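You operate a simulated robot arm through the tools that you are given. There is no shell and no other tool.

You run a simulated robot arm. Do the job below in one go: nothing can be reset, and whatever is moved stays where it is left.

TASK
The grey cylinder is empty: move the regulator to the blue one and cap the grey one.
Fine: lever off before it is lifted, on again once seated; the yellow cap waits on the small shelf meanwhile.

Only the result counts: the job must be done as asked and must still hold three seconds after the hand-in. Knocking over, shifting, dropping, spilling or breaking anything else fails it. A push-on lid holds only when it is set on centred and level and pressed home; a screw cap is set on level and turned clockwise until tight.

THE ROBOT
A 6-joint arm with a two-finger parallel gripper, fixed in place. Base frame: the origin is at the foot of the arm, x ahead of it, y to its left, z up. Units: mm, rad, N and s.
With the tool pointing down near the work surface it reaches from about 540 to 920 mm from the base axis. Its first joint turns from -2.601 to 2.601 rad. Payload 3.43 kg.
Tool frame: the origin (TCP) lies between the finger pads and is the grasp point; the fingertips stand 34 mm ahead of it; z points along the fingers, y is the line along which they close. Largest opening 128 mm; finger width 24, thickness 12; the body of the gripper, 48 by 130 mm, starts 96 mm behind the TCP.
Orientation is that of the tool frame in the base frame, as [roll, pitch, yaw] about the fixed x, y, z axes, in that order (R = Rz(yaw) Ry(pitch) Rx(roll)). With the fingers straight down and closing along the base's y, the tool's x points along the base's -x, its y along +y and its z along -z.

THE INTERFACE
- The arm moves only by the tool nudge_tool. Its argument "steps" is a list of rows, each an object of numbers (a shift or turn left out is 0, a gripper value left out holds the last): "tx", "ty", "tz": the shift along the base's x, y, z in m; "rx", "ry", "rz": the turn, a rotation vector about the base's x, y, z in rad; "hand": the opening, from 0 (shut) to 1 (fully open). In form: [{"tx": .., "ty": .., "tz": .., "rx": .., "ry": .., "rz": .., "hand": ..}, ...]. A call has 1 to 20 rows; each row is the pose to reach, as a shift and turn from the pose commanded when the call began. Each row takes 0.2 s and may step no farther than 50 mm and 0.15 rad from the row before; otherwise, or with a gripper value out of range, the whole call is refused. A pose out of reach is approached as far as the arm can. The call stops where the force on the tool passes 40 N (or 10 N more than at its start, if that is more) or the arm is blocked; 0.2 s more then pass. Each finger travels about 108 mm/s and halts on what it meets, pressing with about 41 N; the grip force reading is that of the motor and also rises with nothing between the fingers. The clock runs only during rows and for 0.2 s after the last one: add rows that repeat a pose to give the fingers time. The reply holds the time, the measured pose of the TCP, the force on the tool along the base axes, the opening and the grip force, in the units named above and with some noise, with the torque about the TCP (base axes, N m) and any sound that the robot's microphone picked up.
- Cameras (640 x 400 px; columns grow to the right, rows downward): "scene" is fixed at [60.9, -484.3, 1168.3]; the picture's right is [-0.24, -0.97, 0.00], its down [-0.67, 0.17, -0.72] and it looks along [0.70, -0.17, -0.69] (base axes); focal length 214 px, centre (320, 200). "wrist" rides on the gripper at [76, -11, -160] in the tool frame; the picture's right is [0.15, 0.99, 0.00], its down [-0.88, 0.13, -0.46] and it looks along [-0.45, 0.07, 0.89] (tool axes); focal length 234 px, centre (320, 200). There is no depth. A picture from a camera that has moved, and an enlarged one, comes with that camera's place and axes in the base frame and with its lens. The place of the scene camera against the robot may be out by one fixed shift of up to 25 mm in any direction.
- capture(camera): a new picture of that camera. It takes no simulated time.
- lift_body(by): slides the trunk up (or, below 0, down) by that many mm; the arm rides with it, the base frame stays. It gives what a move gives, with no picture.
- close_up(camera, box): a new picture of the part [left, top, right, bottom] of that camera's present view, enlarged. It takes no simulated time.
- close_job(): hands the job in; it is judged then, once.

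Nothing tells you positions but the pictures and the camera data. Unless the task says otherwise, let go and move clear before handing in.

The tools are called after "Call:" as a command line: name --argument value ..., lists and objects as JSON in quotes. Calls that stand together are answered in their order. nudge_tool: Moves the arm, as the interface text tells. Its arguments: {"type":"object","properties":{"steps":{"type":"array","items":{"type":"object","properties":{"tx":{"type":"number"},"ty":{"type":"number"},"tz":{"type":"number"},"rx":{"type":"number"},"ry":{"type":"number"},"rz":{"type":"number"},"hand":{"type":"number"}}}}},"required":["steps"]} The other tools are called the same way: lift_body (by) slides the trunk up or down; capture (camera) takes a picture; close_up (camera, box) takes an enlarged picture of a part of a camera's view; close_job () hands the job in.

At the start:

```text
time: 0.0
eef_pos: [436.6, -513.8, 1055.4]
orientation: [3.141, 0.001, 3.14]
contact_force: [0.6, 0.7, 0.2]
torque: [0.0, 0.02, 0.03]
gripper_width: 127.9
grip_force: 0.0
trunk travel left (down, up): [-550.0, 160.0]
```

scene: 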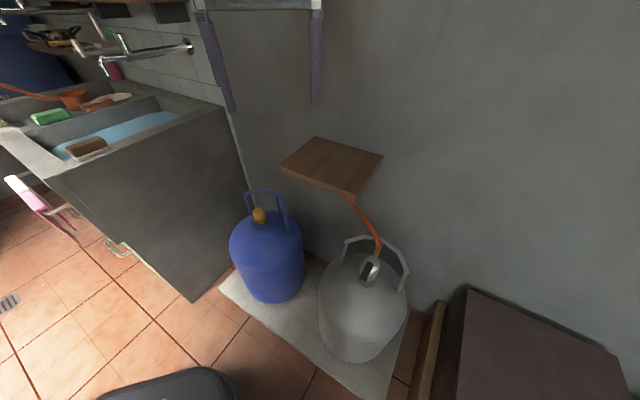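
wrist: 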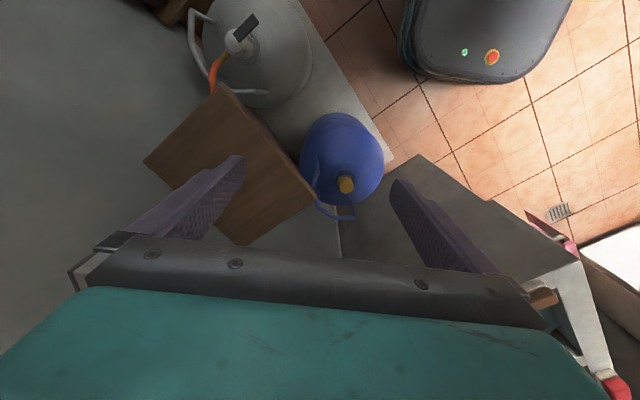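

I see a blue cylinder with a yellow cap, a grey cylinder with a regulator on an orange hose, and a small wooden shelf above and between them. I'll take enlarged pictures first to work out where everything is.

Call:
close_up --camera "scene" --box '[220, 130, 420, 255]'

Call:
close_up --camera "scene" --box '[310, 220, 430, 295]'

Call:
close_up --camera "scene" --box '[220, 180, 320, 242]'

Call:
close_up --camera "wrist" --box '[140, 0, 400, 162]'

Call:
close_up --camera "wrist" --box '[290, 100, 420, 225]'

```text
3.20 times, centred on (320, 192) of scene
camera zoom: at [60.9, -484.3, 1168.3], right [-0.24, -0.97, 0.0], down [-0.67, 0.17, -0.72], along [0.7, -0.17, -0.69], focal length 686 px, centre (320, 224)
```

zoom: 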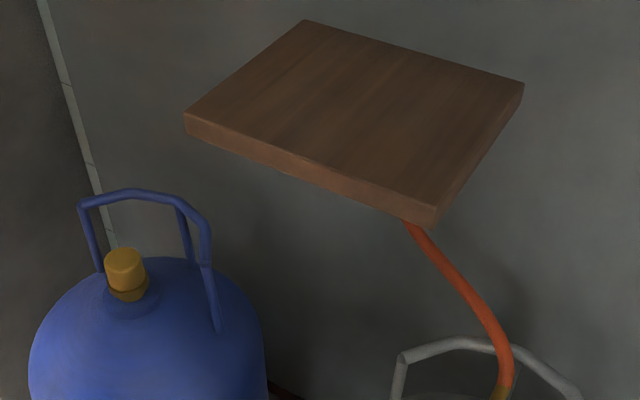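

```text
5.33 times, centred on (370, 258) of scene
camera zoom: at [60.9, -484.3, 1168.3], right [-0.24, -0.97, 0.0], down [-0.67, 0.17, -0.72], along [0.7, -0.17, -0.69], focal length 1144 px, centre (53, -107)
```

zoom: 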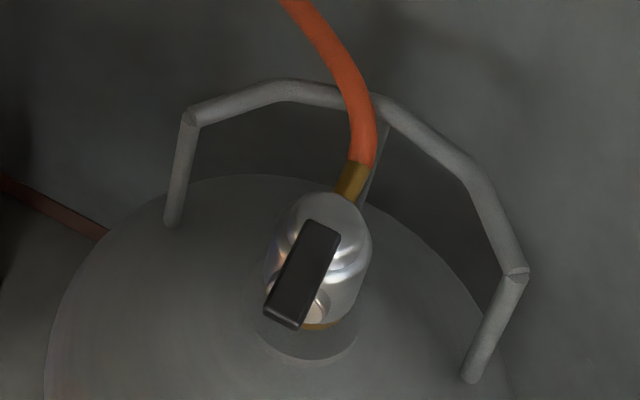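

```text
6.40 times, centred on (270, 211) of scene
camera zoom: at [60.9, -484.3, 1168.3], right [-0.24, -0.97, 0.0], down [-0.67, 0.17, -0.72], along [0.7, -0.17, -0.69], focal length 1373 px, centre (640, 130)
```

zoom: 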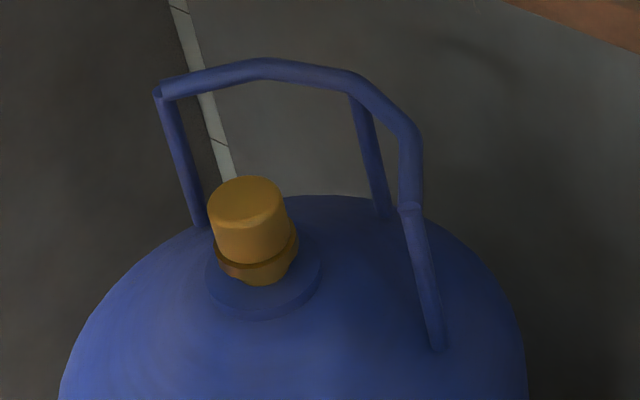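

```text
2.46 times, centred on (270, 81) of wrist
camera zoom: at [360.3, -526.4, 1213.8], right [-0.15, 0.99, 0.0], down [0.88, 0.13, 0.46], along [0.45, 0.07, -0.89], focal length 576 px, centre (443, 493)
```

zoom: 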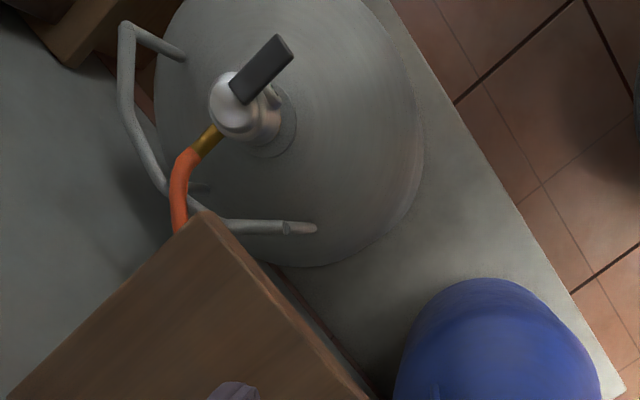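

```text
3.20 times, centred on (355, 162) of wrist
camera zoom: at [360.3, -526.4, 1213.8], right [-0.15, 0.99, 0.0], down [0.88, 0.13, 0.46], along [0.45, 0.07, -0.89], focal length 749 px, centre (208, 320)
```

zoom: 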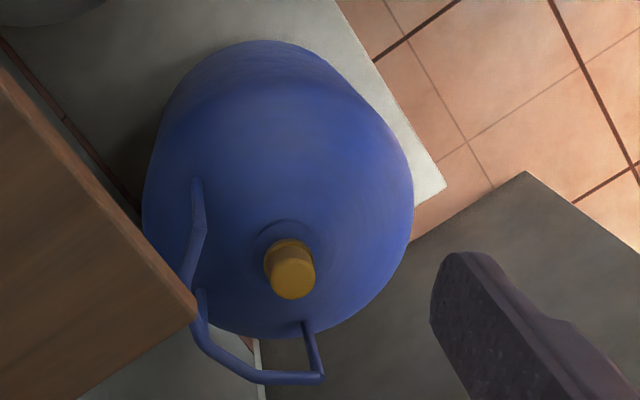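

The rays put the blue cap near (607, -415, 630), the grey valve and regulator near (313, -703, 660), and the shelf top near z 843, turned about 45°. The scene camera seems shifted by about 20 mm in y. I'll turn the tool to face the wall and move it over towards the grey cylinder, staying high, for a closer look.

Call:
nudge_tool --steps '[{"tx": -0.028, "ty": -0.021, "tz": 0, "rz": -0.131}, {"tx": -0.056, "ty": -0.042, "tz": 0, "rz": -0.262}, {"tx": -0.084, "ty": -0.063, "tz": -0.01, "rz": -0.393}, {"tx": -0.112, "ty": -0.084, "tz": -0.02, "rz": -0.524}, {"tx": -0.139, "ty": -0.105, "tz": -0.03, "rz": -0.655}, {"tx": -0.167, "ty": -0.126, "tz": -0.04, "rz": -0.785}, {"tx": -0.167, "ty": -0.126, "tz": -0.04, "rz": -0.785}]'

```text
time: 1.6
eef_pos: [267.6, -640.9, 1015.8]
orientation: [-3.14, 0.001, 2.356]
contact_force: [-0.3, 0.2, 0.6]
torque: [0.06, -0.02, 0.04]
gripper_width: 127.9
grip_force: 0.0
trunk travel left (down, up): [-550.0, 160.0]
```

The arm moved cleanly and the tool now faces the wall at n≈642, t≈-264. I'll look from here.

Call:
capture --camera "wrist"

Call:
capture --camera "scene"

```text
taken
camera wrist: at [205.0, -595.0, 1174.6], right [0.6, 0.8, 0.0], down [0.71, -0.53, 0.46], along [0.37, -0.27, -0.89], focal length 234 px, centre (320, 200)
```

wrist: 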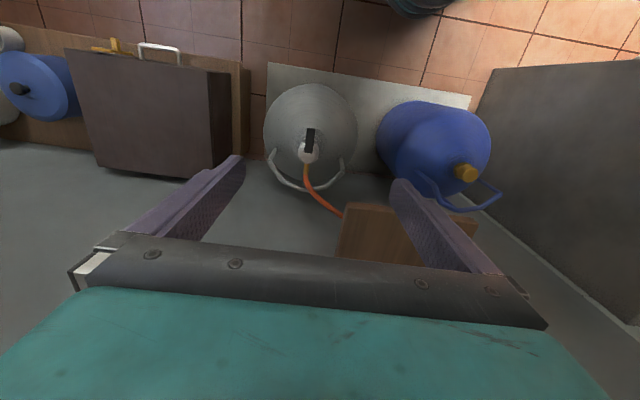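

```text
taken
```

scene: 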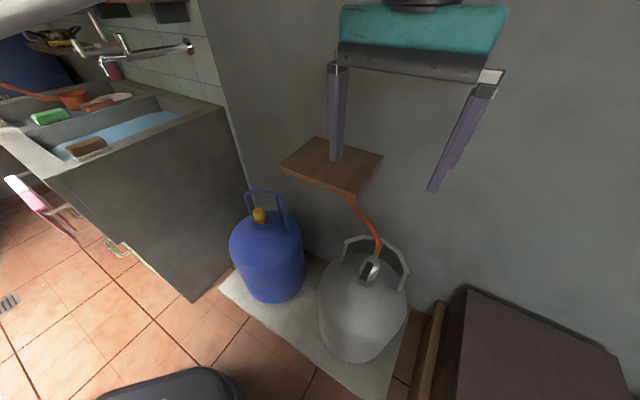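

Call:
close_up --camera "wrist" --box '[240, 75, 400, 215]'

Call:
close_up --camera "wrist" --box '[280, 120, 340, 165]'

Call:
close_up --camera "wrist" --box '[370, 95, 510, 215]'

Call:
close_up --camera "wrist" --box '[0, 10, 260, 180]'

```text
2.86 times, centred on (320, 145) of wrist
camera zoom: at [205.0, -595.0, 1174.6], right [0.6, 0.8, 0.0], down [0.71, -0.53, 0.46], along [0.37, -0.27, -0.89], focal length 669 px, centre (320, 357)
```

zoom: 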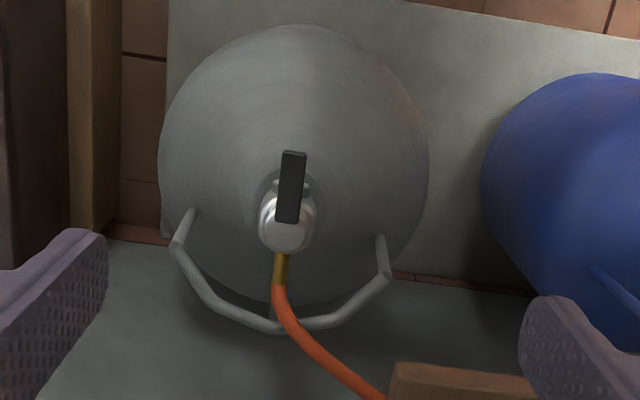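

```text
8.89 times, centred on (310, 142) of wrist
camera zoom: at [205.0, -595.0, 1174.6], right [0.6, 0.8, 0.0], down [0.71, -0.53, 0.46], along [0.37, -0.27, -0.89], focal length 2082 px, centre (409, 711)
```

zoom: 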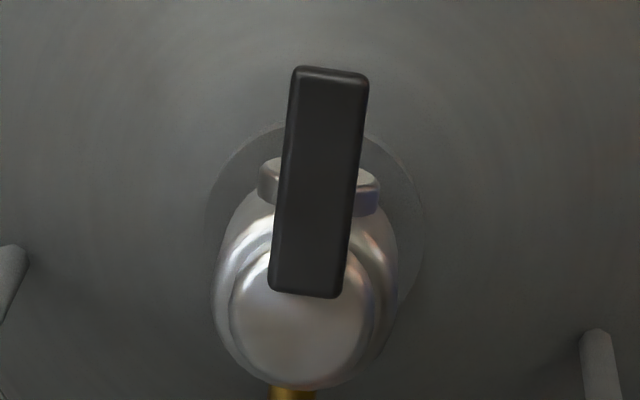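

```text
3.33 times, centred on (440, 155) of wrist
camera zoom: at [205.0, -595.0, 1174.6], right [0.6, 0.8, 0.0], down [0.71, -0.53, 0.46], along [0.37, -0.27, -0.89], focal length 781 px, centre (-80, 350)
```

zoom: 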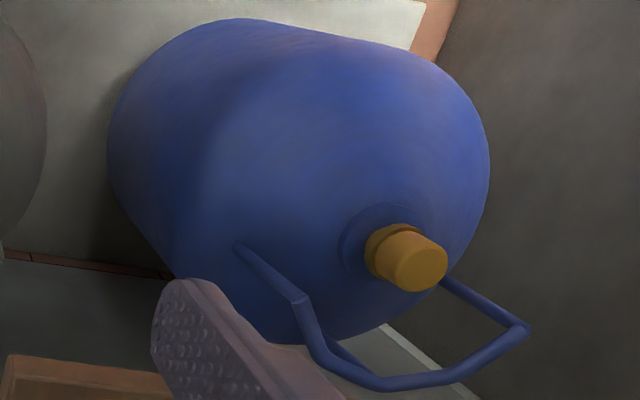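

```text
2.35 times, centred on (130, 95) of wrist
camera zoom: at [205.0, -595.0, 1174.6], right [0.6, 0.8, 0.0], down [0.71, -0.53, 0.46], along [0.37, -0.27, -0.89], focal length 551 px, centre (767, 447)
```

zoom: 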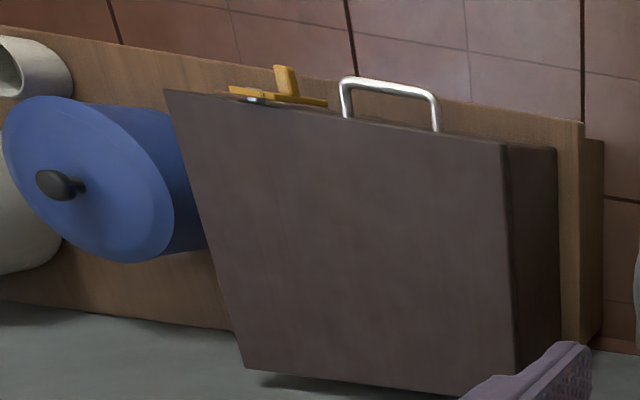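

The regulator's black lever points back towards the base, opposite the hose, roughly level at z≈670. I need to see from the side how it pivots, so I'll back off, tilt the tool and lower the trunk for a frontal view.

Call:
nudge_tool --steps '[{"tx": -0.013, "ty": 0.009, "rx": -0.09, "ry": -0.09}, {"tx": -0.026, "ty": 0.017, "rx": -0.18, "ry": -0.18}, {"tx": -0.038, "ty": 0.026, "rx": -0.27, "ry": -0.27}, {"tx": -0.051, "ty": 0.034, "rx": -0.36, "ry": -0.36}, {"tx": -0.051, "ty": 0.034, "rx": -0.424, "ry": -0.424}, {"tx": -0.051, "ty": 0.034, "rx": -0.424, "ry": -0.424}]'

Call:
lift_body --by -270

Call:
capture --camera "wrist"

Call:
capture --camera "scene"

```text
time: 3.0
eef_pos: [218.7, -606.9, 1013.4]
orientation: [-3.141, 0.599, 2.355]
contact_force: [0.1, 0.7, 0.3]
torque: [0.02, -0.01, -0.02]
gripper_width: 128.2
grip_force: 0.1
trunk travel left (down, up): [-550.0, 160.0]
```

```text
time: 5.8
eef_pos: [217.7, -606.6, 742.5]
orientation: [3.141, 0.6, 2.355]
contact_force: [0.1, 0.2, -0.1]
torque: [0.04, 0.01, 0.02]
gripper_width: 128.2
grip_force: 0.0
trunk travel left (down, up): [-280.0, 430.0]
```

```text
taken
camera wrist: at [100.7, -507.0, 831.9], right [0.61, 0.79, -0.08], down [0.42, -0.24, 0.87], along [0.67, -0.57, -0.48], focal length 234 px, centre (320, 200)
```

wrist: 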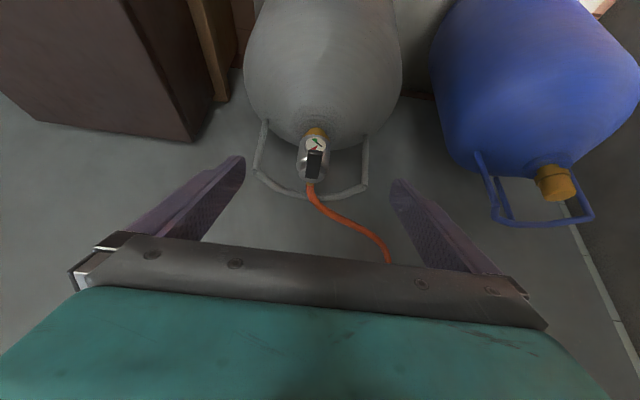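

```text
taken
```

scene: 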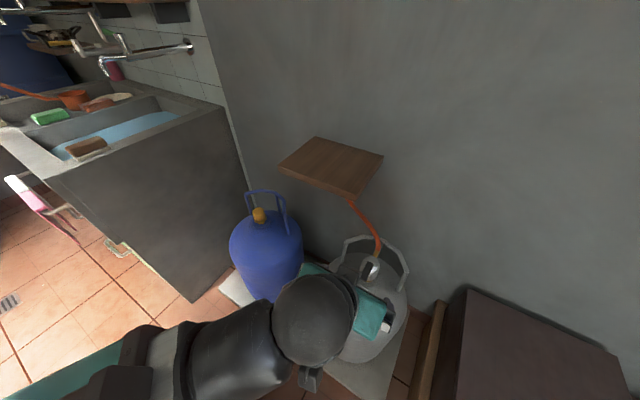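

Call:
close_up --camera "wrist" --box '[240, 100, 390, 220]'

Call:
close_up --camera "wrist" --box '[285, 120, 345, 195]'

Call:
close_up --camera "wrist" --box '[460, 130, 610, 230]'

```text
3.33 times, centred on (315, 160) of wrist
camera zoom: at [100.7, -507.0, 831.9], right [0.61, 0.79, -0.08], down [0.42, -0.24, 0.87], along [0.67, -0.57, -0.48], focal length 781 px, centre (337, 333)
```

zoom: 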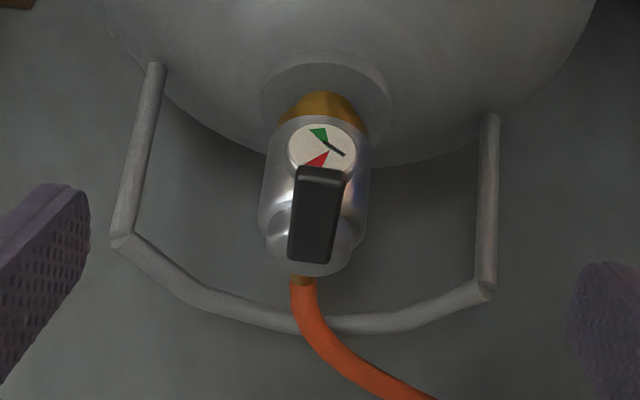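

```text
5.33 times, centred on (315, 158) of wrist
camera zoom: at [100.7, -507.0, 831.9], right [0.61, 0.79, -0.08], down [0.42, -0.24, 0.87], along [0.67, -0.57, -0.48], focal length 1249 px, centre (347, 427)
```

zoom: 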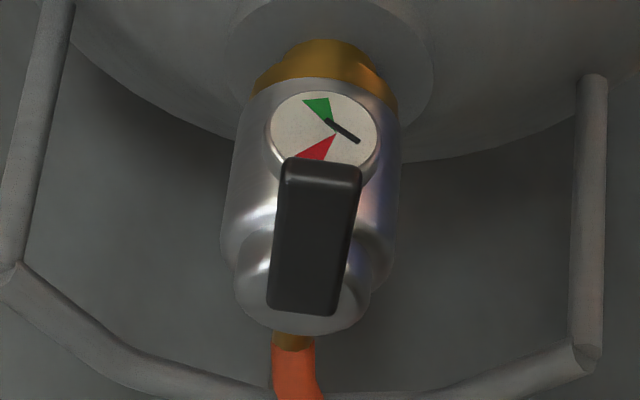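

```text
4.00 times, centred on (535, 180) of wrist
camera zoom: at [100.7, -507.0, 831.9], right [0.61, 0.79, -0.08], down [0.42, -0.24, 0.87], along [0.67, -0.57, -0.48], focal length 937 px, centre (-540, 280)
```

zoom: 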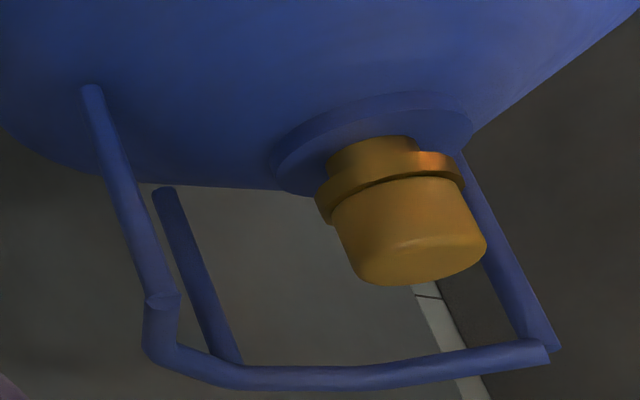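

From here I can see a gauge on the front of the regulator and the lever lying level on top, pivoting near the body's centre. Wrist-only triangulation puts the lever top at about (n 663–718, t -281, z 634) and the blue cap top at about (n 730, t 156, z 586). I'll tilt further for a nearly side-on view.

Call:
nudge_tool --steps '[{"rx": -0.09, "ry": -0.09, "tz": -0.01}, {"rx": -0.18, "ry": -0.18, "tz": -0.02}, {"rx": -0.27, "ry": -0.27, "tz": -0.03}, {"rx": -0.3, "ry": -0.3, "tz": -0.05}, {"rx": -0.3, "ry": -0.3, "tz": -0.05}]'

Call:
capture --camera "wrist"

```text
time: 7.0
eef_pos: [220.7, -672.4, 693.2]
orientation: [3.141, 1.024, 2.356]
contact_force: [0.4, 0.5, 0.3]
torque: [-0.04, 0.01, -0.04]
gripper_width: 127.9
grip_force: 0.1
out of reach, approached as far as the arm can: row 1, 2, 3, 4, 5
trunk travel left (down, up): [-280.0, 430.0]
```

```text
taken
camera wrist: at [87.2, -555.9, 712.1], right [0.65, 0.75, -0.12], down [0.14, 0.04, 0.99], along [0.75, -0.66, -0.08], focal length 234 px, centre (320, 200)
```

wrist: 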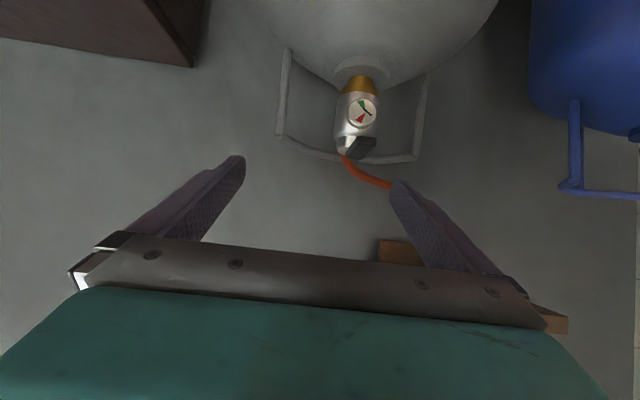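

The reach limit stopped the tilt, but nothing was touched and the view is nearly level now. I'll enlarge the regulator and the blue valve.

Call:
close_up --camera "wrist" --box '[320, 60, 400, 190]'

Call:
close_up --camera "wrist" --box '[330, 65, 390, 165]'

Call:
close_up --camera "wrist" --box '[270, 30, 480, 220]'

```text
3.08 times, centred on (360, 125) of wrist
camera zoom: at [87.2, -555.9, 712.1], right [0.65, 0.75, -0.12], down [0.14, 0.04, 0.99], along [0.75, -0.66, -0.08], focal length 720 px, centre (197, 431)
```

zoom: 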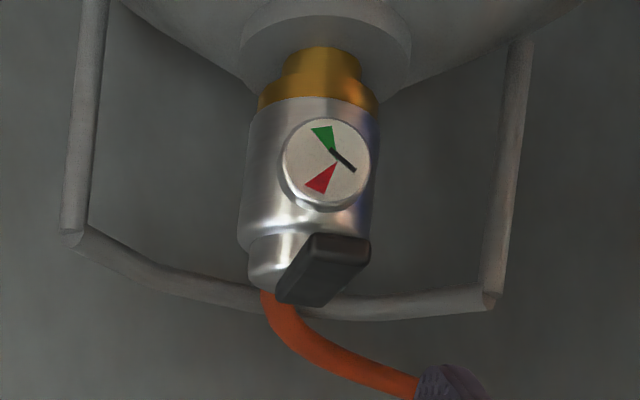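

```text
4.00 times, centred on (360, 115) of wrist
camera zoom: at [87.2, -555.9, 712.1], right [0.65, 0.75, -0.12], down [0.14, 0.04, 0.99], along [0.75, -0.66, -0.08], focal length 937 px, centre (160, 540)
```

zoom: 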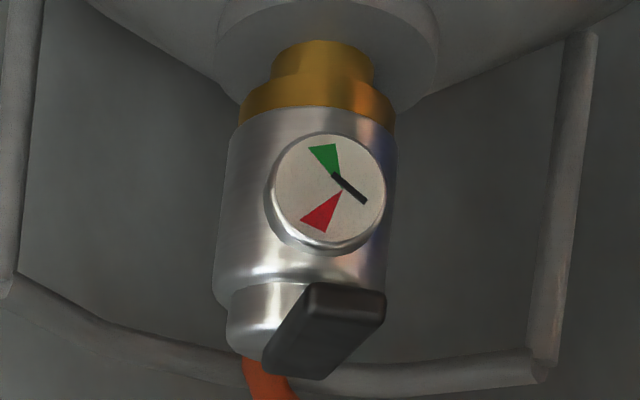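

```text
2.11 times, centred on (375, 125) of wrist
camera zoom: at [87.2, -555.9, 712.1], right [0.65, 0.75, -0.12], down [0.14, 0.04, 0.99], along [0.75, -0.66, -0.08], focal length 493 px, centre (204, 358)
```

zoom: 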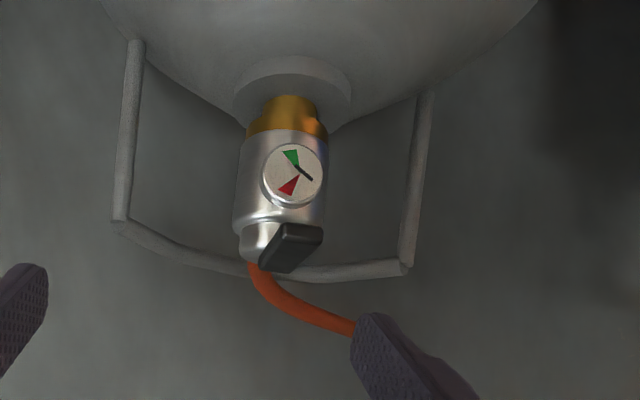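

The lever is a flat bar on a small round top knob, so it most likely turns about the vertical axis; the regulator body is about 51 mm across. Next I'll straighten the tool, raise it and look at the shelf, the blue valve and the grey valve from directly above.

Call:
nudge_tool --steps '[{"rx": 0.09, "ry": 0.09, "tz": 0.02}, {"rx": 0.18, "ry": 0.18, "tz": 0.04}, {"rx": 0.27, "ry": 0.27, "tz": 0.06}, {"rx": 0.36, "ry": 0.36, "tz": 0.08}, {"rx": 0.45, "ry": 0.45, "tz": 0.1}, {"rx": 0.54, "ry": 0.54, "tz": 0.1}, {"rx": 0.63, "ry": 0.63, "tz": 0.1}, {"rx": 0.724, "ry": 0.724, "tz": 0.1}, {"rx": 0.724, "ry": 0.724, "tz": 0.1}]'

```text
time: 8.9
eef_pos: [221.0, -670.0, 792.6]
orientation: [3.141, -0.003, 2.355]
contact_force: [-0.5, 0.3, -0.1]
torque: [0.0, 0.0, 0.0]
gripper_width: 127.8
grip_force: 0.0
trunk travel left (down, up): [-280.0, 430.0]
```

The tool is upright again at n≈630, t≈-317, z≈793. I'll look again.

Call:
capture --camera "wrist"

Call:
close_up --camera "wrist" --box '[300, 80, 460, 180]'

```text
taken
camera wrist: at [157.9, -624.4, 952.9], right [0.6, 0.8, 0.0], down [0.72, -0.53, 0.45], along [0.36, -0.27, -0.89], focal length 234 px, centre (320, 200)
```

wrist: 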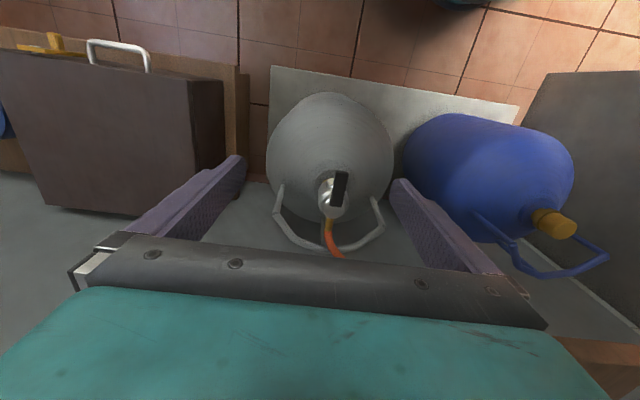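

```text
4.00 times, centred on (380, 130) of wrist
camera zoom: at [157.9, -624.4, 952.9], right [0.6, 0.8, 0.0], down [0.72, -0.53, 0.45], along [0.36, -0.27, -0.89], focal length 937 px, centre (80, 480)
```

zoom: 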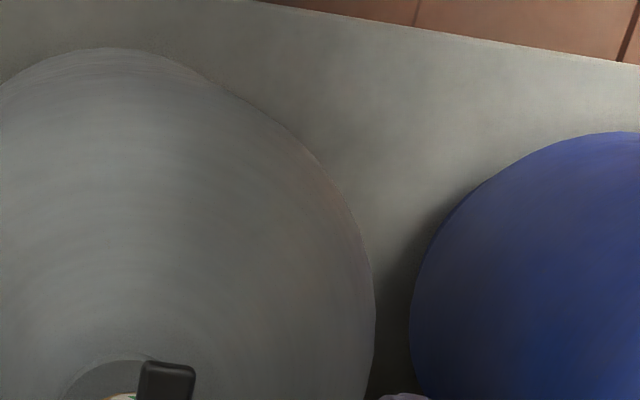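

Call:
close_up --camera "wrist" --box '[290, 150, 380, 250]'

Call:
close_up --camera "wrist" --box '[260, 160, 400, 260]'

Call:
close_up --camera "wrist" --box '[460, 180, 640, 300]'

Call:
close_up --camera "scene" --box '[260, 120, 420, 220]'

```text
4.00 times, centred on (335, 200) of wrist
camera zoom: at [157.9, -624.4, 952.9], right [0.6, 0.8, 0.0], down [0.72, -0.53, 0.45], along [0.36, -0.27, -0.89], focal length 937 px, centre (260, 200)
```

zoom: 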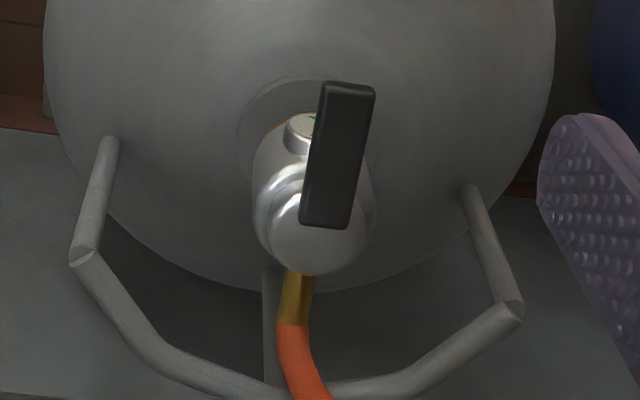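

```text
4.00 times, centred on (330, 210) of wrist
camera zoom: at [157.9, -624.4, 952.9], right [0.6, 0.8, 0.0], down [0.72, -0.53, 0.45], along [0.36, -0.27, -0.89], focal length 937 px, centre (280, 160)
```

zoom: 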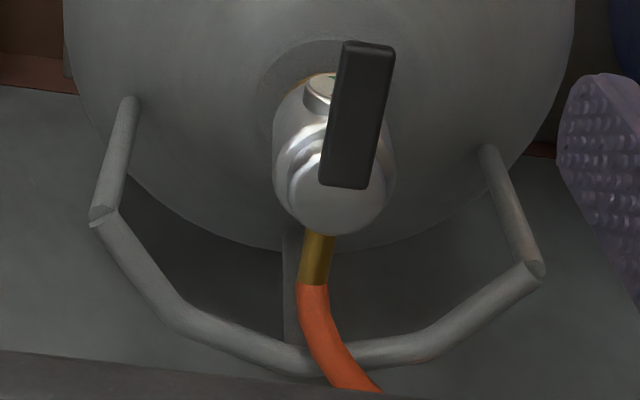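

```text
3.33 times, centred on (550, 240) of wrist
camera zoom: at [157.9, -624.4, 952.9], right [0.6, 0.8, 0.0], down [0.72, -0.53, 0.45], along [0.36, -0.27, -0.89], focal length 781 px, centre (-447, 67)
```

zoom: 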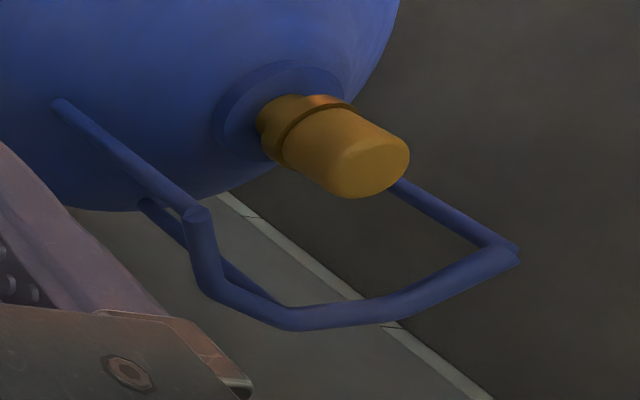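

```text
4.00 times, centred on (340, 170) of scene
camera zoom: at [60.9, -484.3, 1168.3], right [-0.24, -0.97, 0.0], down [-0.67, 0.17, -0.72], along [0.7, -0.17, -0.69], focal length 858 px, centre (240, 320)
```

zoom: 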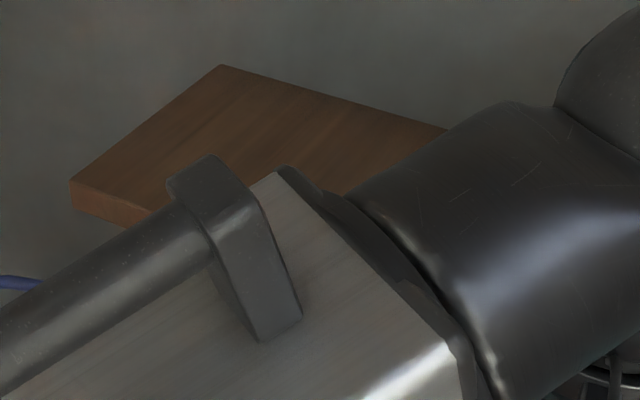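

Call:
close_up --camera "wrist" --box '[314, 168, 356, 222]'

Call:
close_up --camera "scene" --box '[355, 250, 395, 285]'

```text
7.41 times, centred on (335, 195) of wrist
camera zoom: at [157.9, -624.4, 952.9], right [0.6, 0.8, 0.0], down [0.72, -0.53, 0.45], along [0.36, -0.27, -0.89], focal length 1735 px, centre (209, 237)
```

zoom: 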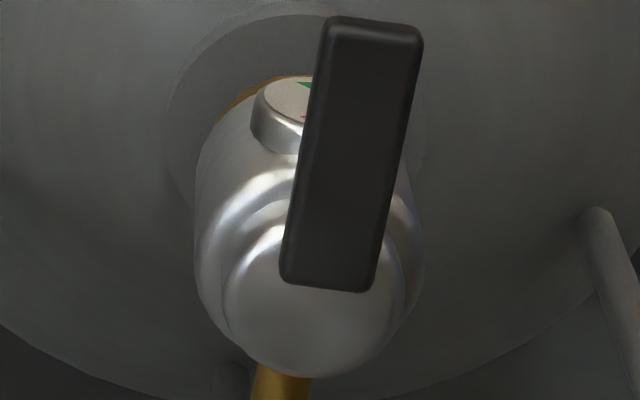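

```text
11.43 times, centred on (375, 268) of scene
camera zoom: at [60.9, -484.3, 1168.3], right [-0.24, -0.97, 0.0], down [-0.67, 0.17, -0.72], along [0.7, -0.17, -0.69], focal length 2451 px, centre (-309, -571)
```

zoom: 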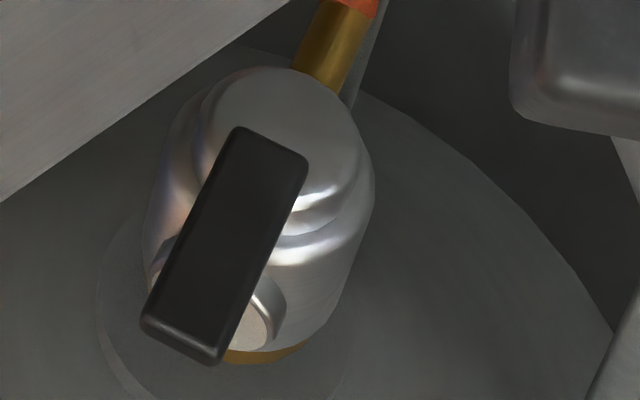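

The lever lies over n 662–717 at t≈-280.5 and z 632–639, with the knob axis at about n 722. I'll narrow the fingers, bring them above the lever so they straddle it, and check the alignment from there.

Call:
nudge_tool --steps '[{"tx": 0.033, "ty": -0.007, "hand": 0.3}, {"tx": 0.0664, "ty": -0.0141, "hand": 0.24}, {"tx": 0.0664, "ty": -0.0141, "tz": -0.03, "hand": 0.24}, {"tx": 0.0664, "ty": -0.0141, "tz": -0.06, "hand": 0.24}, {"tx": 0.0664, "ty": -0.0141, "tz": -0.09, "hand": 0.24}, {"tx": 0.0664, "ty": -0.0141, "tz": -0.1, "hand": 0.24}, {"tx": 0.0664, "ty": -0.0141, "tz": -0.1, "hand": 0.24}]'

Call:
capture --camera "wrist"

Call:
close_up --camera "wrist" --box '[270, 130, 390, 280]'

Call:
capture --camera "scene"

```text
time: 10.6
eef_pos: [284.0, -682.9, 693.6]
orientation: [3.141, 0.002, 2.357]
contact_force: [-1.4, -0.1, 0.1]
torque: [-0.03, 0.01, 0.04]
gripper_width: 30.6
grip_force: 0.1
trunk travel left (down, up): [-280.0, 430.0]
```

```text
taken
camera wrist: at [222.0, -637.1, 854.0], right [0.6, 0.8, 0.0], down [0.71, -0.53, 0.46], along [0.37, -0.27, -0.89], focal length 234 px, centre (320, 200)
```

wrist: 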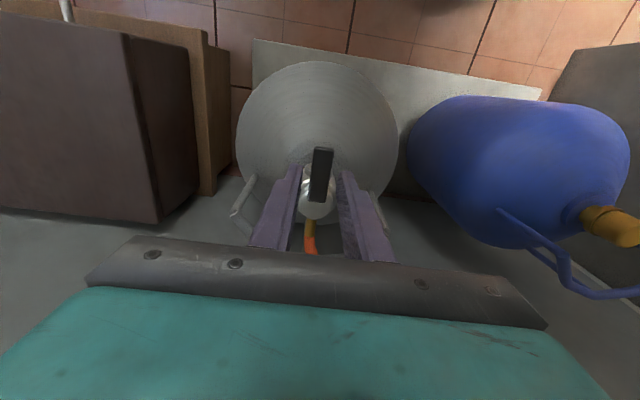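

```text
2.67 times, centred on (330, 205) of wrist
camera zoom: at [222.0, -637.1, 854.0], right [0.6, 0.8, 0.0], down [0.71, -0.53, 0.46], along [0.37, -0.27, -0.89], focal length 624 px, centre (293, 187)
```

zoom: 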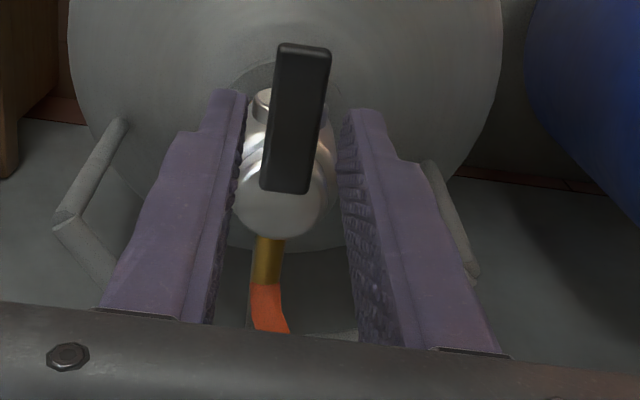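

```text
taken
```

scene: 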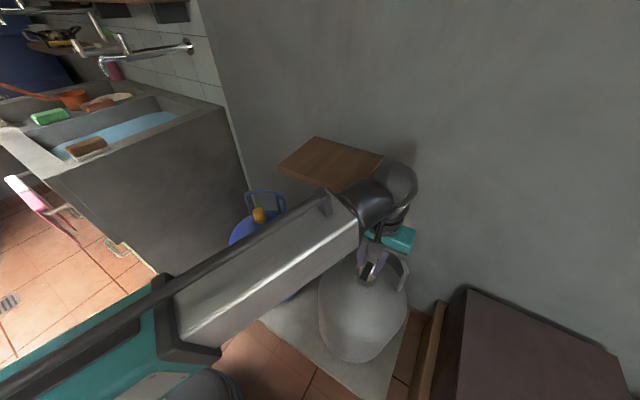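

The fingers straddle the lever, about 2 mm off to the right. I'll correct that and descend until the fingertips are beside the lever, still above the gauge.

Call:
nudge_tool --steps '[{"tx": 0.0016, "ty": 0.0016, "tz": -0.012}, {"tx": 0.0016, "ty": 0.0016, "tz": -0.024}, {"tx": 0.0016, "ty": 0.0016, "tz": -0.035}, {"tx": 0.0016, "ty": 0.0016, "tz": -0.035}]'

Call:
close_up --camera "wrist" --box '[270, 130, 390, 280]'

```text
time: 11.6
eef_pos: [286.2, -683.5, 658.5]
orientation: [-3.141, 0.0, 2.355]
contact_force: [0.9, -0.5, -0.2]
torque: [0.02, 0.02, 0.03]
gripper_width: 31.1
grip_force: 0.1
trunk travel left (down, up): [-280.0, 430.0]
```

```text
2.67 times, centred on (330, 205) of wrist
camera zoom: at [223.4, -638.1, 818.3], right [0.6, 0.8, 0.0], down [0.71, -0.53, 0.46], along [0.37, -0.27, -0.89], focal length 624 px, centre (293, 187)
```

zoom: 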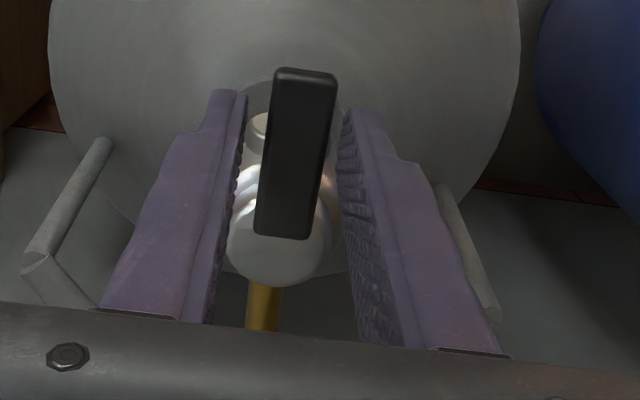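

The lever is centred between the fingers. I'll close them to a light straddle of about 21 mm and try a small clockwise turn about the knob axis, watching the torque.

Call:
nudge_tool --steps '[{"hand": 0.165}, {"hand": 0.165}, {"tx": 0.002, "ty": 0.0018, "rz": -0.075}, {"tx": 0.0041, "ty": 0.0035, "rz": -0.15}, {"tx": 0.0041, "ty": 0.0035, "rz": -0.15}]'

Call:
close_up --camera "wrist" --box '[270, 130, 390, 280]'

```text
time: 12.8
eef_pos: [290.7, -678.1, 658.3]
orientation: [-3.141, 0.0, 2.207]
contact_force: [-0.6, -0.7, 0.8]
torque: [0.0, 0.04, 0.0]
gripper_width: 21.5
grip_force: 0.2
trunk travel left (down, up): [-280.0, 430.0]
```

```text
2.67 times, centred on (330, 205) of wrist
camera zoom: at [235.7, -624.4, 818.8], right [0.71, 0.7, 0.0], down [0.63, -0.63, 0.46], along [0.32, -0.32, -0.89], focal length 624 px, centre (293, 187)
```

zoom: 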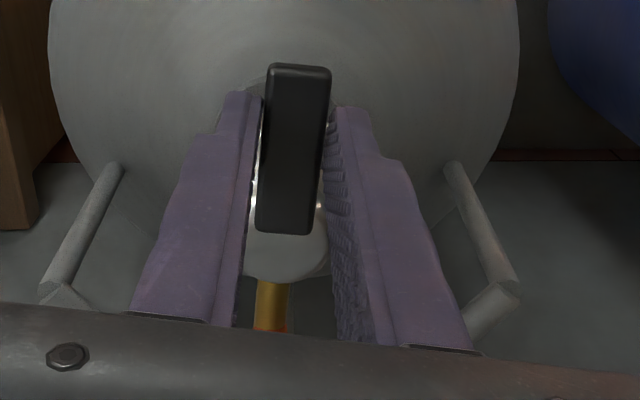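

The lever turns clockwise freely (about 0.12 rad, with almost no force). I'll carry on to about 0.5 rad with this straddle, which still keeps the gripper body clear of the shelf corner.

Call:
nudge_tool --steps '[{"tx": 0.0035, "ty": 0.0023, "rz": -0.117}, {"tx": 0.0073, "ty": 0.0041, "rz": -0.233}, {"tx": 0.0112, "ty": 0.0056, "rz": -0.35}, {"tx": 0.0112, "ty": 0.0056, "rz": -0.35}]'

Call:
close_up --camera "wrist" --box '[270, 130, 390, 280]'

Call:
close_up --camera "scene" --box '[270, 110, 450, 290]'

```text
time: 13.8
eef_pos: [304.0, -671.1, 659.7]
orientation: [-3.141, 0.0, 1.855]
contact_force: [0.7, 0.3, -0.3]
torque: [-0.04, -0.02, 0.0]
gripper_width: 21.3
grip_force: 0.2
trunk travel left (down, up): [-280.0, 430.0]
```

```text
2.67 times, centred on (330, 205) of wrist
camera zoom: at [271.2, -602.1, 818.7], right [0.91, 0.42, 0.0], down [0.37, -0.81, 0.46], along [0.19, -0.41, -0.89], focal length 624 px, centre (293, 187)
```

zoom: 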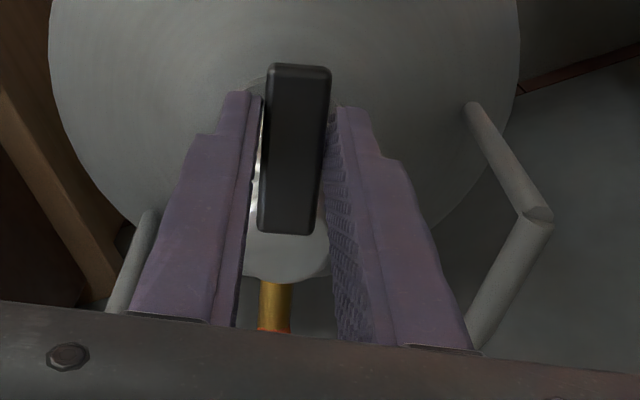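

```text
2.22 times, centred on (360, 200) of scene
camera zoom: at [60.9, -484.3, 1168.3], right [-0.24, -0.97, 0.0], down [-0.67, 0.17, -0.72], along [0.7, -0.17, -0.69], focal length 477 px, centre (231, 200)
```

zoom: 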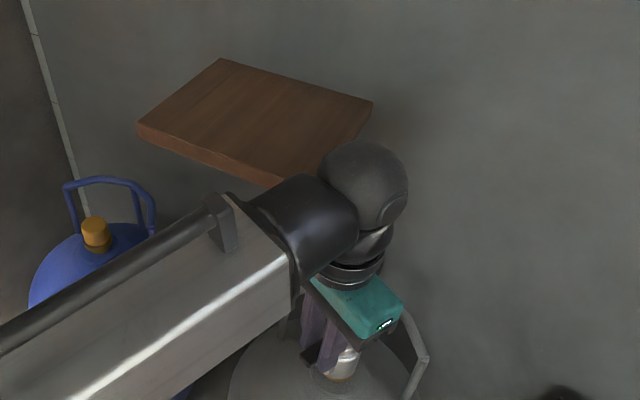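

In the tool's view the brass hose outlet stayed opposite the lever, so the whole regulator may be swivelling on the valve instead of the lever turning. I'll rise clear and check before doing anything else.

Call:
nudge_tool --steps '[{"tz": 0.03}, {"tz": 0.06}, {"tx": -0.02, "ty": 0.02, "tz": 0.09, "rz": 0.12}, {"tx": -0.04, "ty": 0.04, "tz": 0.12, "rz": 0.25}, {"tx": -0.06, "ty": 0.05, "tz": 0.15, "rz": 0.38, "hand": 0.3}, {"tx": -0.08, "ty": 0.05, "tz": 0.15, "rz": 0.5, "hand": 0.5}, {"tx": -0.08, "ty": 0.05, "tz": 0.15, "rz": 0.5, "hand": 0.5}]'

Call:
close_up --camera "wrist" --box '[270, 100, 410, 260]'

Call:
close_up --camera "scene" --box '[320, 200, 440, 300]'

```text
time: 14.7
eef_pos: [280.2, -652.4, 756.9]
orientation: [3.139, 0.015, 1.997]
contact_force: [0.8, -2.0, -2.2]
torque: [0.07, 0.04, 0.0]
gripper_width: 21.4
grip_force: 0.0
trunk travel left (down, up): [-280.0, 430.0]
stopped in row 4: the force on the tool passed its limit at 84 N (the readings are from after the stop); the commanded pose is now the measured one
```

```text
2.50 times, centred on (340, 180) of wrist
camera zoom: at [236.9, -585.6, 915.6], right [0.84, 0.54, 0.0], down [0.48, -0.74, 0.47], along [0.25, -0.39, -0.88], focal length 585 px, centre (270, 250)
```

zoom: 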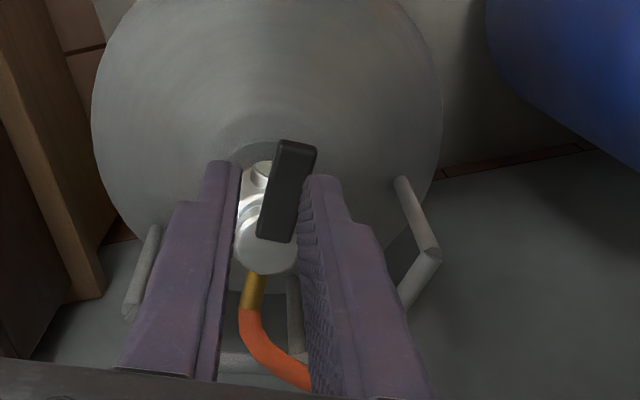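

```text
4.00 times, centred on (380, 250) of scene
camera zoom: at [60.9, -484.3, 1168.3], right [-0.24, -0.97, 0.0], down [-0.67, 0.17, -0.72], along [0.7, -0.17, -0.69], focal length 858 px, centre (80, 0)
```

zoom: 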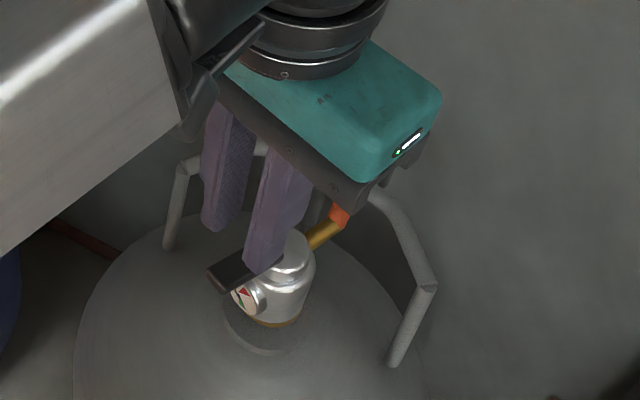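

The move stopped on a force spike while I was rising, most likely the gripper brushing something near the shelf. I'll check that nothing has shifted before moving again.

Call:
capture --camera "scene"

Call:
close_up --camera "scene" --box '[220, 130, 420, 255]'

Call:
capture --camera "wrist"

```text
taken
```

scene: 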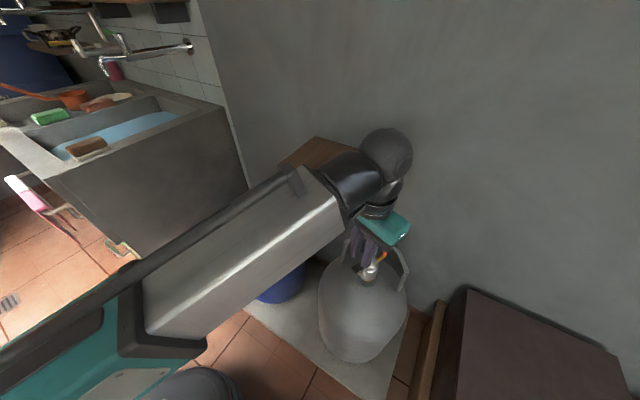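

```text
3.20 times, centred on (320, 192) of scene
camera zoom: at [60.9, -484.3, 1168.3], right [-0.24, -0.97, 0.0], down [-0.67, 0.17, -0.72], along [0.7, -0.17, -0.69], focal length 686 px, centre (320, 224)
```

zoom: 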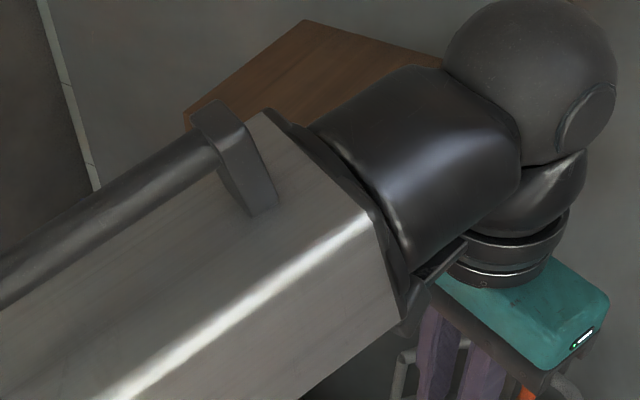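

```text
taken
camera wrist: at [236.9, -585.6, 915.6], right [0.84, 0.54, 0.0], down [0.48, -0.74, 0.47], along [0.25, -0.39, -0.88], focal length 234 px, centre (320, 200)
```

wrist: 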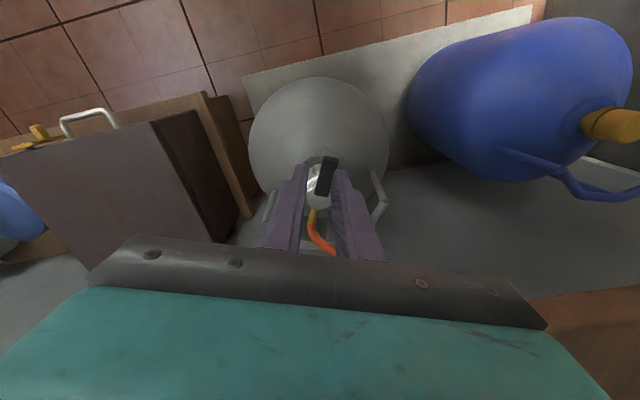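

Call:
close_up --camera "scene" --box '[340, 130, 430, 250]'

Call:
close_up --camera "wrist" --box '[440, 180, 640, 310]'

Call:
close_up --camera "wrist" --box '[250, 140, 420, 260]'

```text
3.33 times, centred on (385, 190) of scene
camera zoom: at [60.9, -484.3, 1168.3], right [-0.24, -0.97, 0.0], down [-0.67, 0.17, -0.72], along [0.7, -0.17, -0.69], focal length 715 px, centre (103, 233)
```

zoom: 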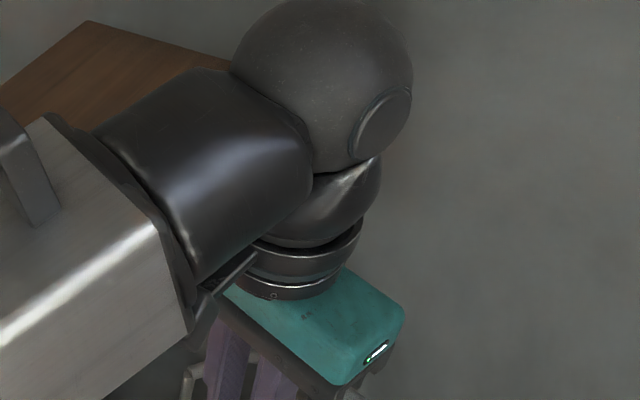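

```text
3.08 times, centred on (540, 245) of wrist
camera zoom: at [236.9, -585.6, 915.6], right [0.84, 0.54, 0.0], down [0.48, -0.74, 0.47], along [0.25, -0.39, -0.88], focal length 720 px, centre (-357, 62)
```

zoom: 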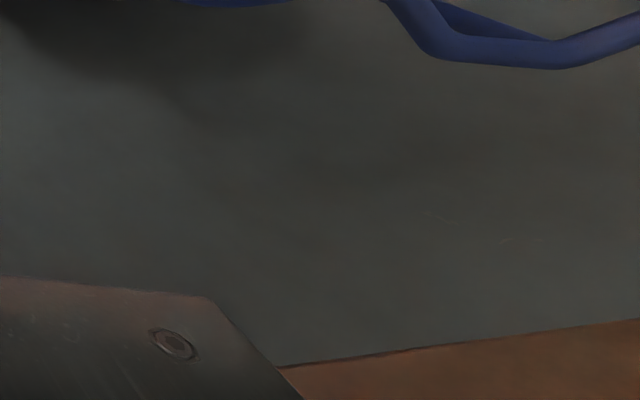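

```text
3.33 times, centred on (335, 200) of wrist
camera zoom: at [236.9, -585.6, 915.6], right [0.84, 0.54, 0.0], down [0.48, -0.74, 0.47], along [0.25, -0.39, -0.88], focal length 781 px, centre (270, 200)
```

zoom: 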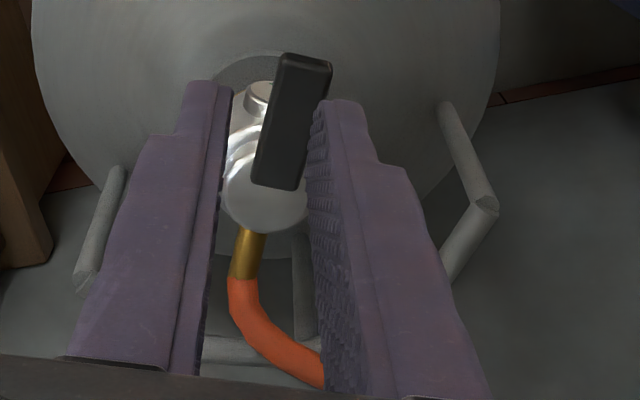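

The shelf and cylinders look unchanged. The spike was probably the camera bracket meeting the forearm while the tool was high, so from now on I'll make vertical moves with the trunk. The regulator swivelled as one piece clockwise, so I'll go back over the lever and try it counter-clockwise.

Call:
nudge_tool --steps '[{"tx": 0.011, "ty": -0.008, "tz": -0.01, "rz": -0.06, "rx": 0.007, "ry": 0.003}, {"tx": 0.0225, "ty": -0.0165, "tz": -0.03, "rz": -0.11, "rx": 0.0137, "ry": 0.006}, {"tx": 0.0225, "ty": -0.0165, "tz": -0.05, "rz": -0.11, "rx": 0.0137, "ry": 0.006, "hand": 0.22}, {"tx": 0.0225, "ty": -0.0165, "tz": -0.05, "rz": -0.11, "rx": 0.0137, "ry": 0.006, "hand": 0.22}]'

Call:
close_up --camera "wrist" --box '[270, 130, 390, 280]'

```text
time: 15.7
eef_pos: [304.7, -666.3, 709.2]
orientation: [3.141, -0.001, 1.889]
contact_force: [0.4, 0.1, 0.8]
torque: [0.02, 0.02, -0.01]
gripper_width: 28.1
grip_force: 0.1
trunk travel left (down, up): [-280.0, 430.0]
```

```text
2.67 times, centred on (330, 205) of wrist
camera zoom: at [269.6, -598.7, 868.3], right [0.89, 0.45, 0.0], down [0.4, -0.8, 0.46], along [0.21, -0.41, -0.89], focal length 624 px, centre (293, 187)
```

zoom: 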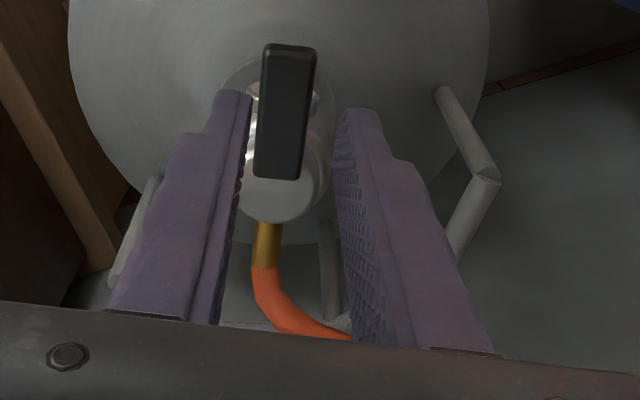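

Call:
nudge_tool --steps '[{"tx": -0.0019, "ty": -0.0006, "tz": -0.02}, {"tx": -0.0019, "ty": -0.0006, "tz": -0.04}, {"tx": -0.0019, "ty": -0.0006, "tz": -0.05}, {"tx": -0.0019, "ty": -0.0006, "tz": -0.05, "hand": 0.165}, {"tx": -0.0019, "ty": -0.0006, "tz": -0.05, "hand": 0.165}, {"tx": -0.0049, "ty": -0.0018, "tz": -0.05, "rz": 0.075}, {"tx": -0.0078, "ty": -0.0023, "tz": -0.05, "rz": 0.15}, {"tx": -0.0107, "ty": -0.0038, "tz": -0.05, "rz": 0.225}, {"tx": -0.0134, "ty": -0.0048, "tz": -0.05, "rz": 0.3}, {"tx": -0.0134, "ty": -0.0048, "tz": -0.05, "rz": 0.3}]'

Call:
close_up --camera "wrist" --box '[270, 130, 390, 280]'

```text
time: 17.9
eef_pos: [290.1, -672.8, 656.7]
orientation: [3.14, -0.003, 2.191]
contact_force: [0.2, 0.6, -0.1]
torque: [0.02, -0.05, 0.05]
gripper_width: 21.5
grip_force: 0.3
trunk travel left (down, up): [-280.0, 430.0]
```

```text
2.67 times, centred on (330, 205) of wrist
camera zoom: at [235.8, -618.8, 817.5], right [0.72, 0.69, 0.0], down [0.62, -0.64, 0.46], along [0.32, -0.33, -0.89], focal length 624 px, centre (293, 187)
```

zoom: 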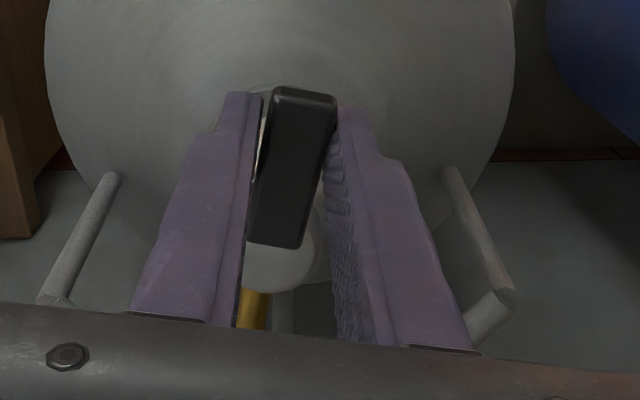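

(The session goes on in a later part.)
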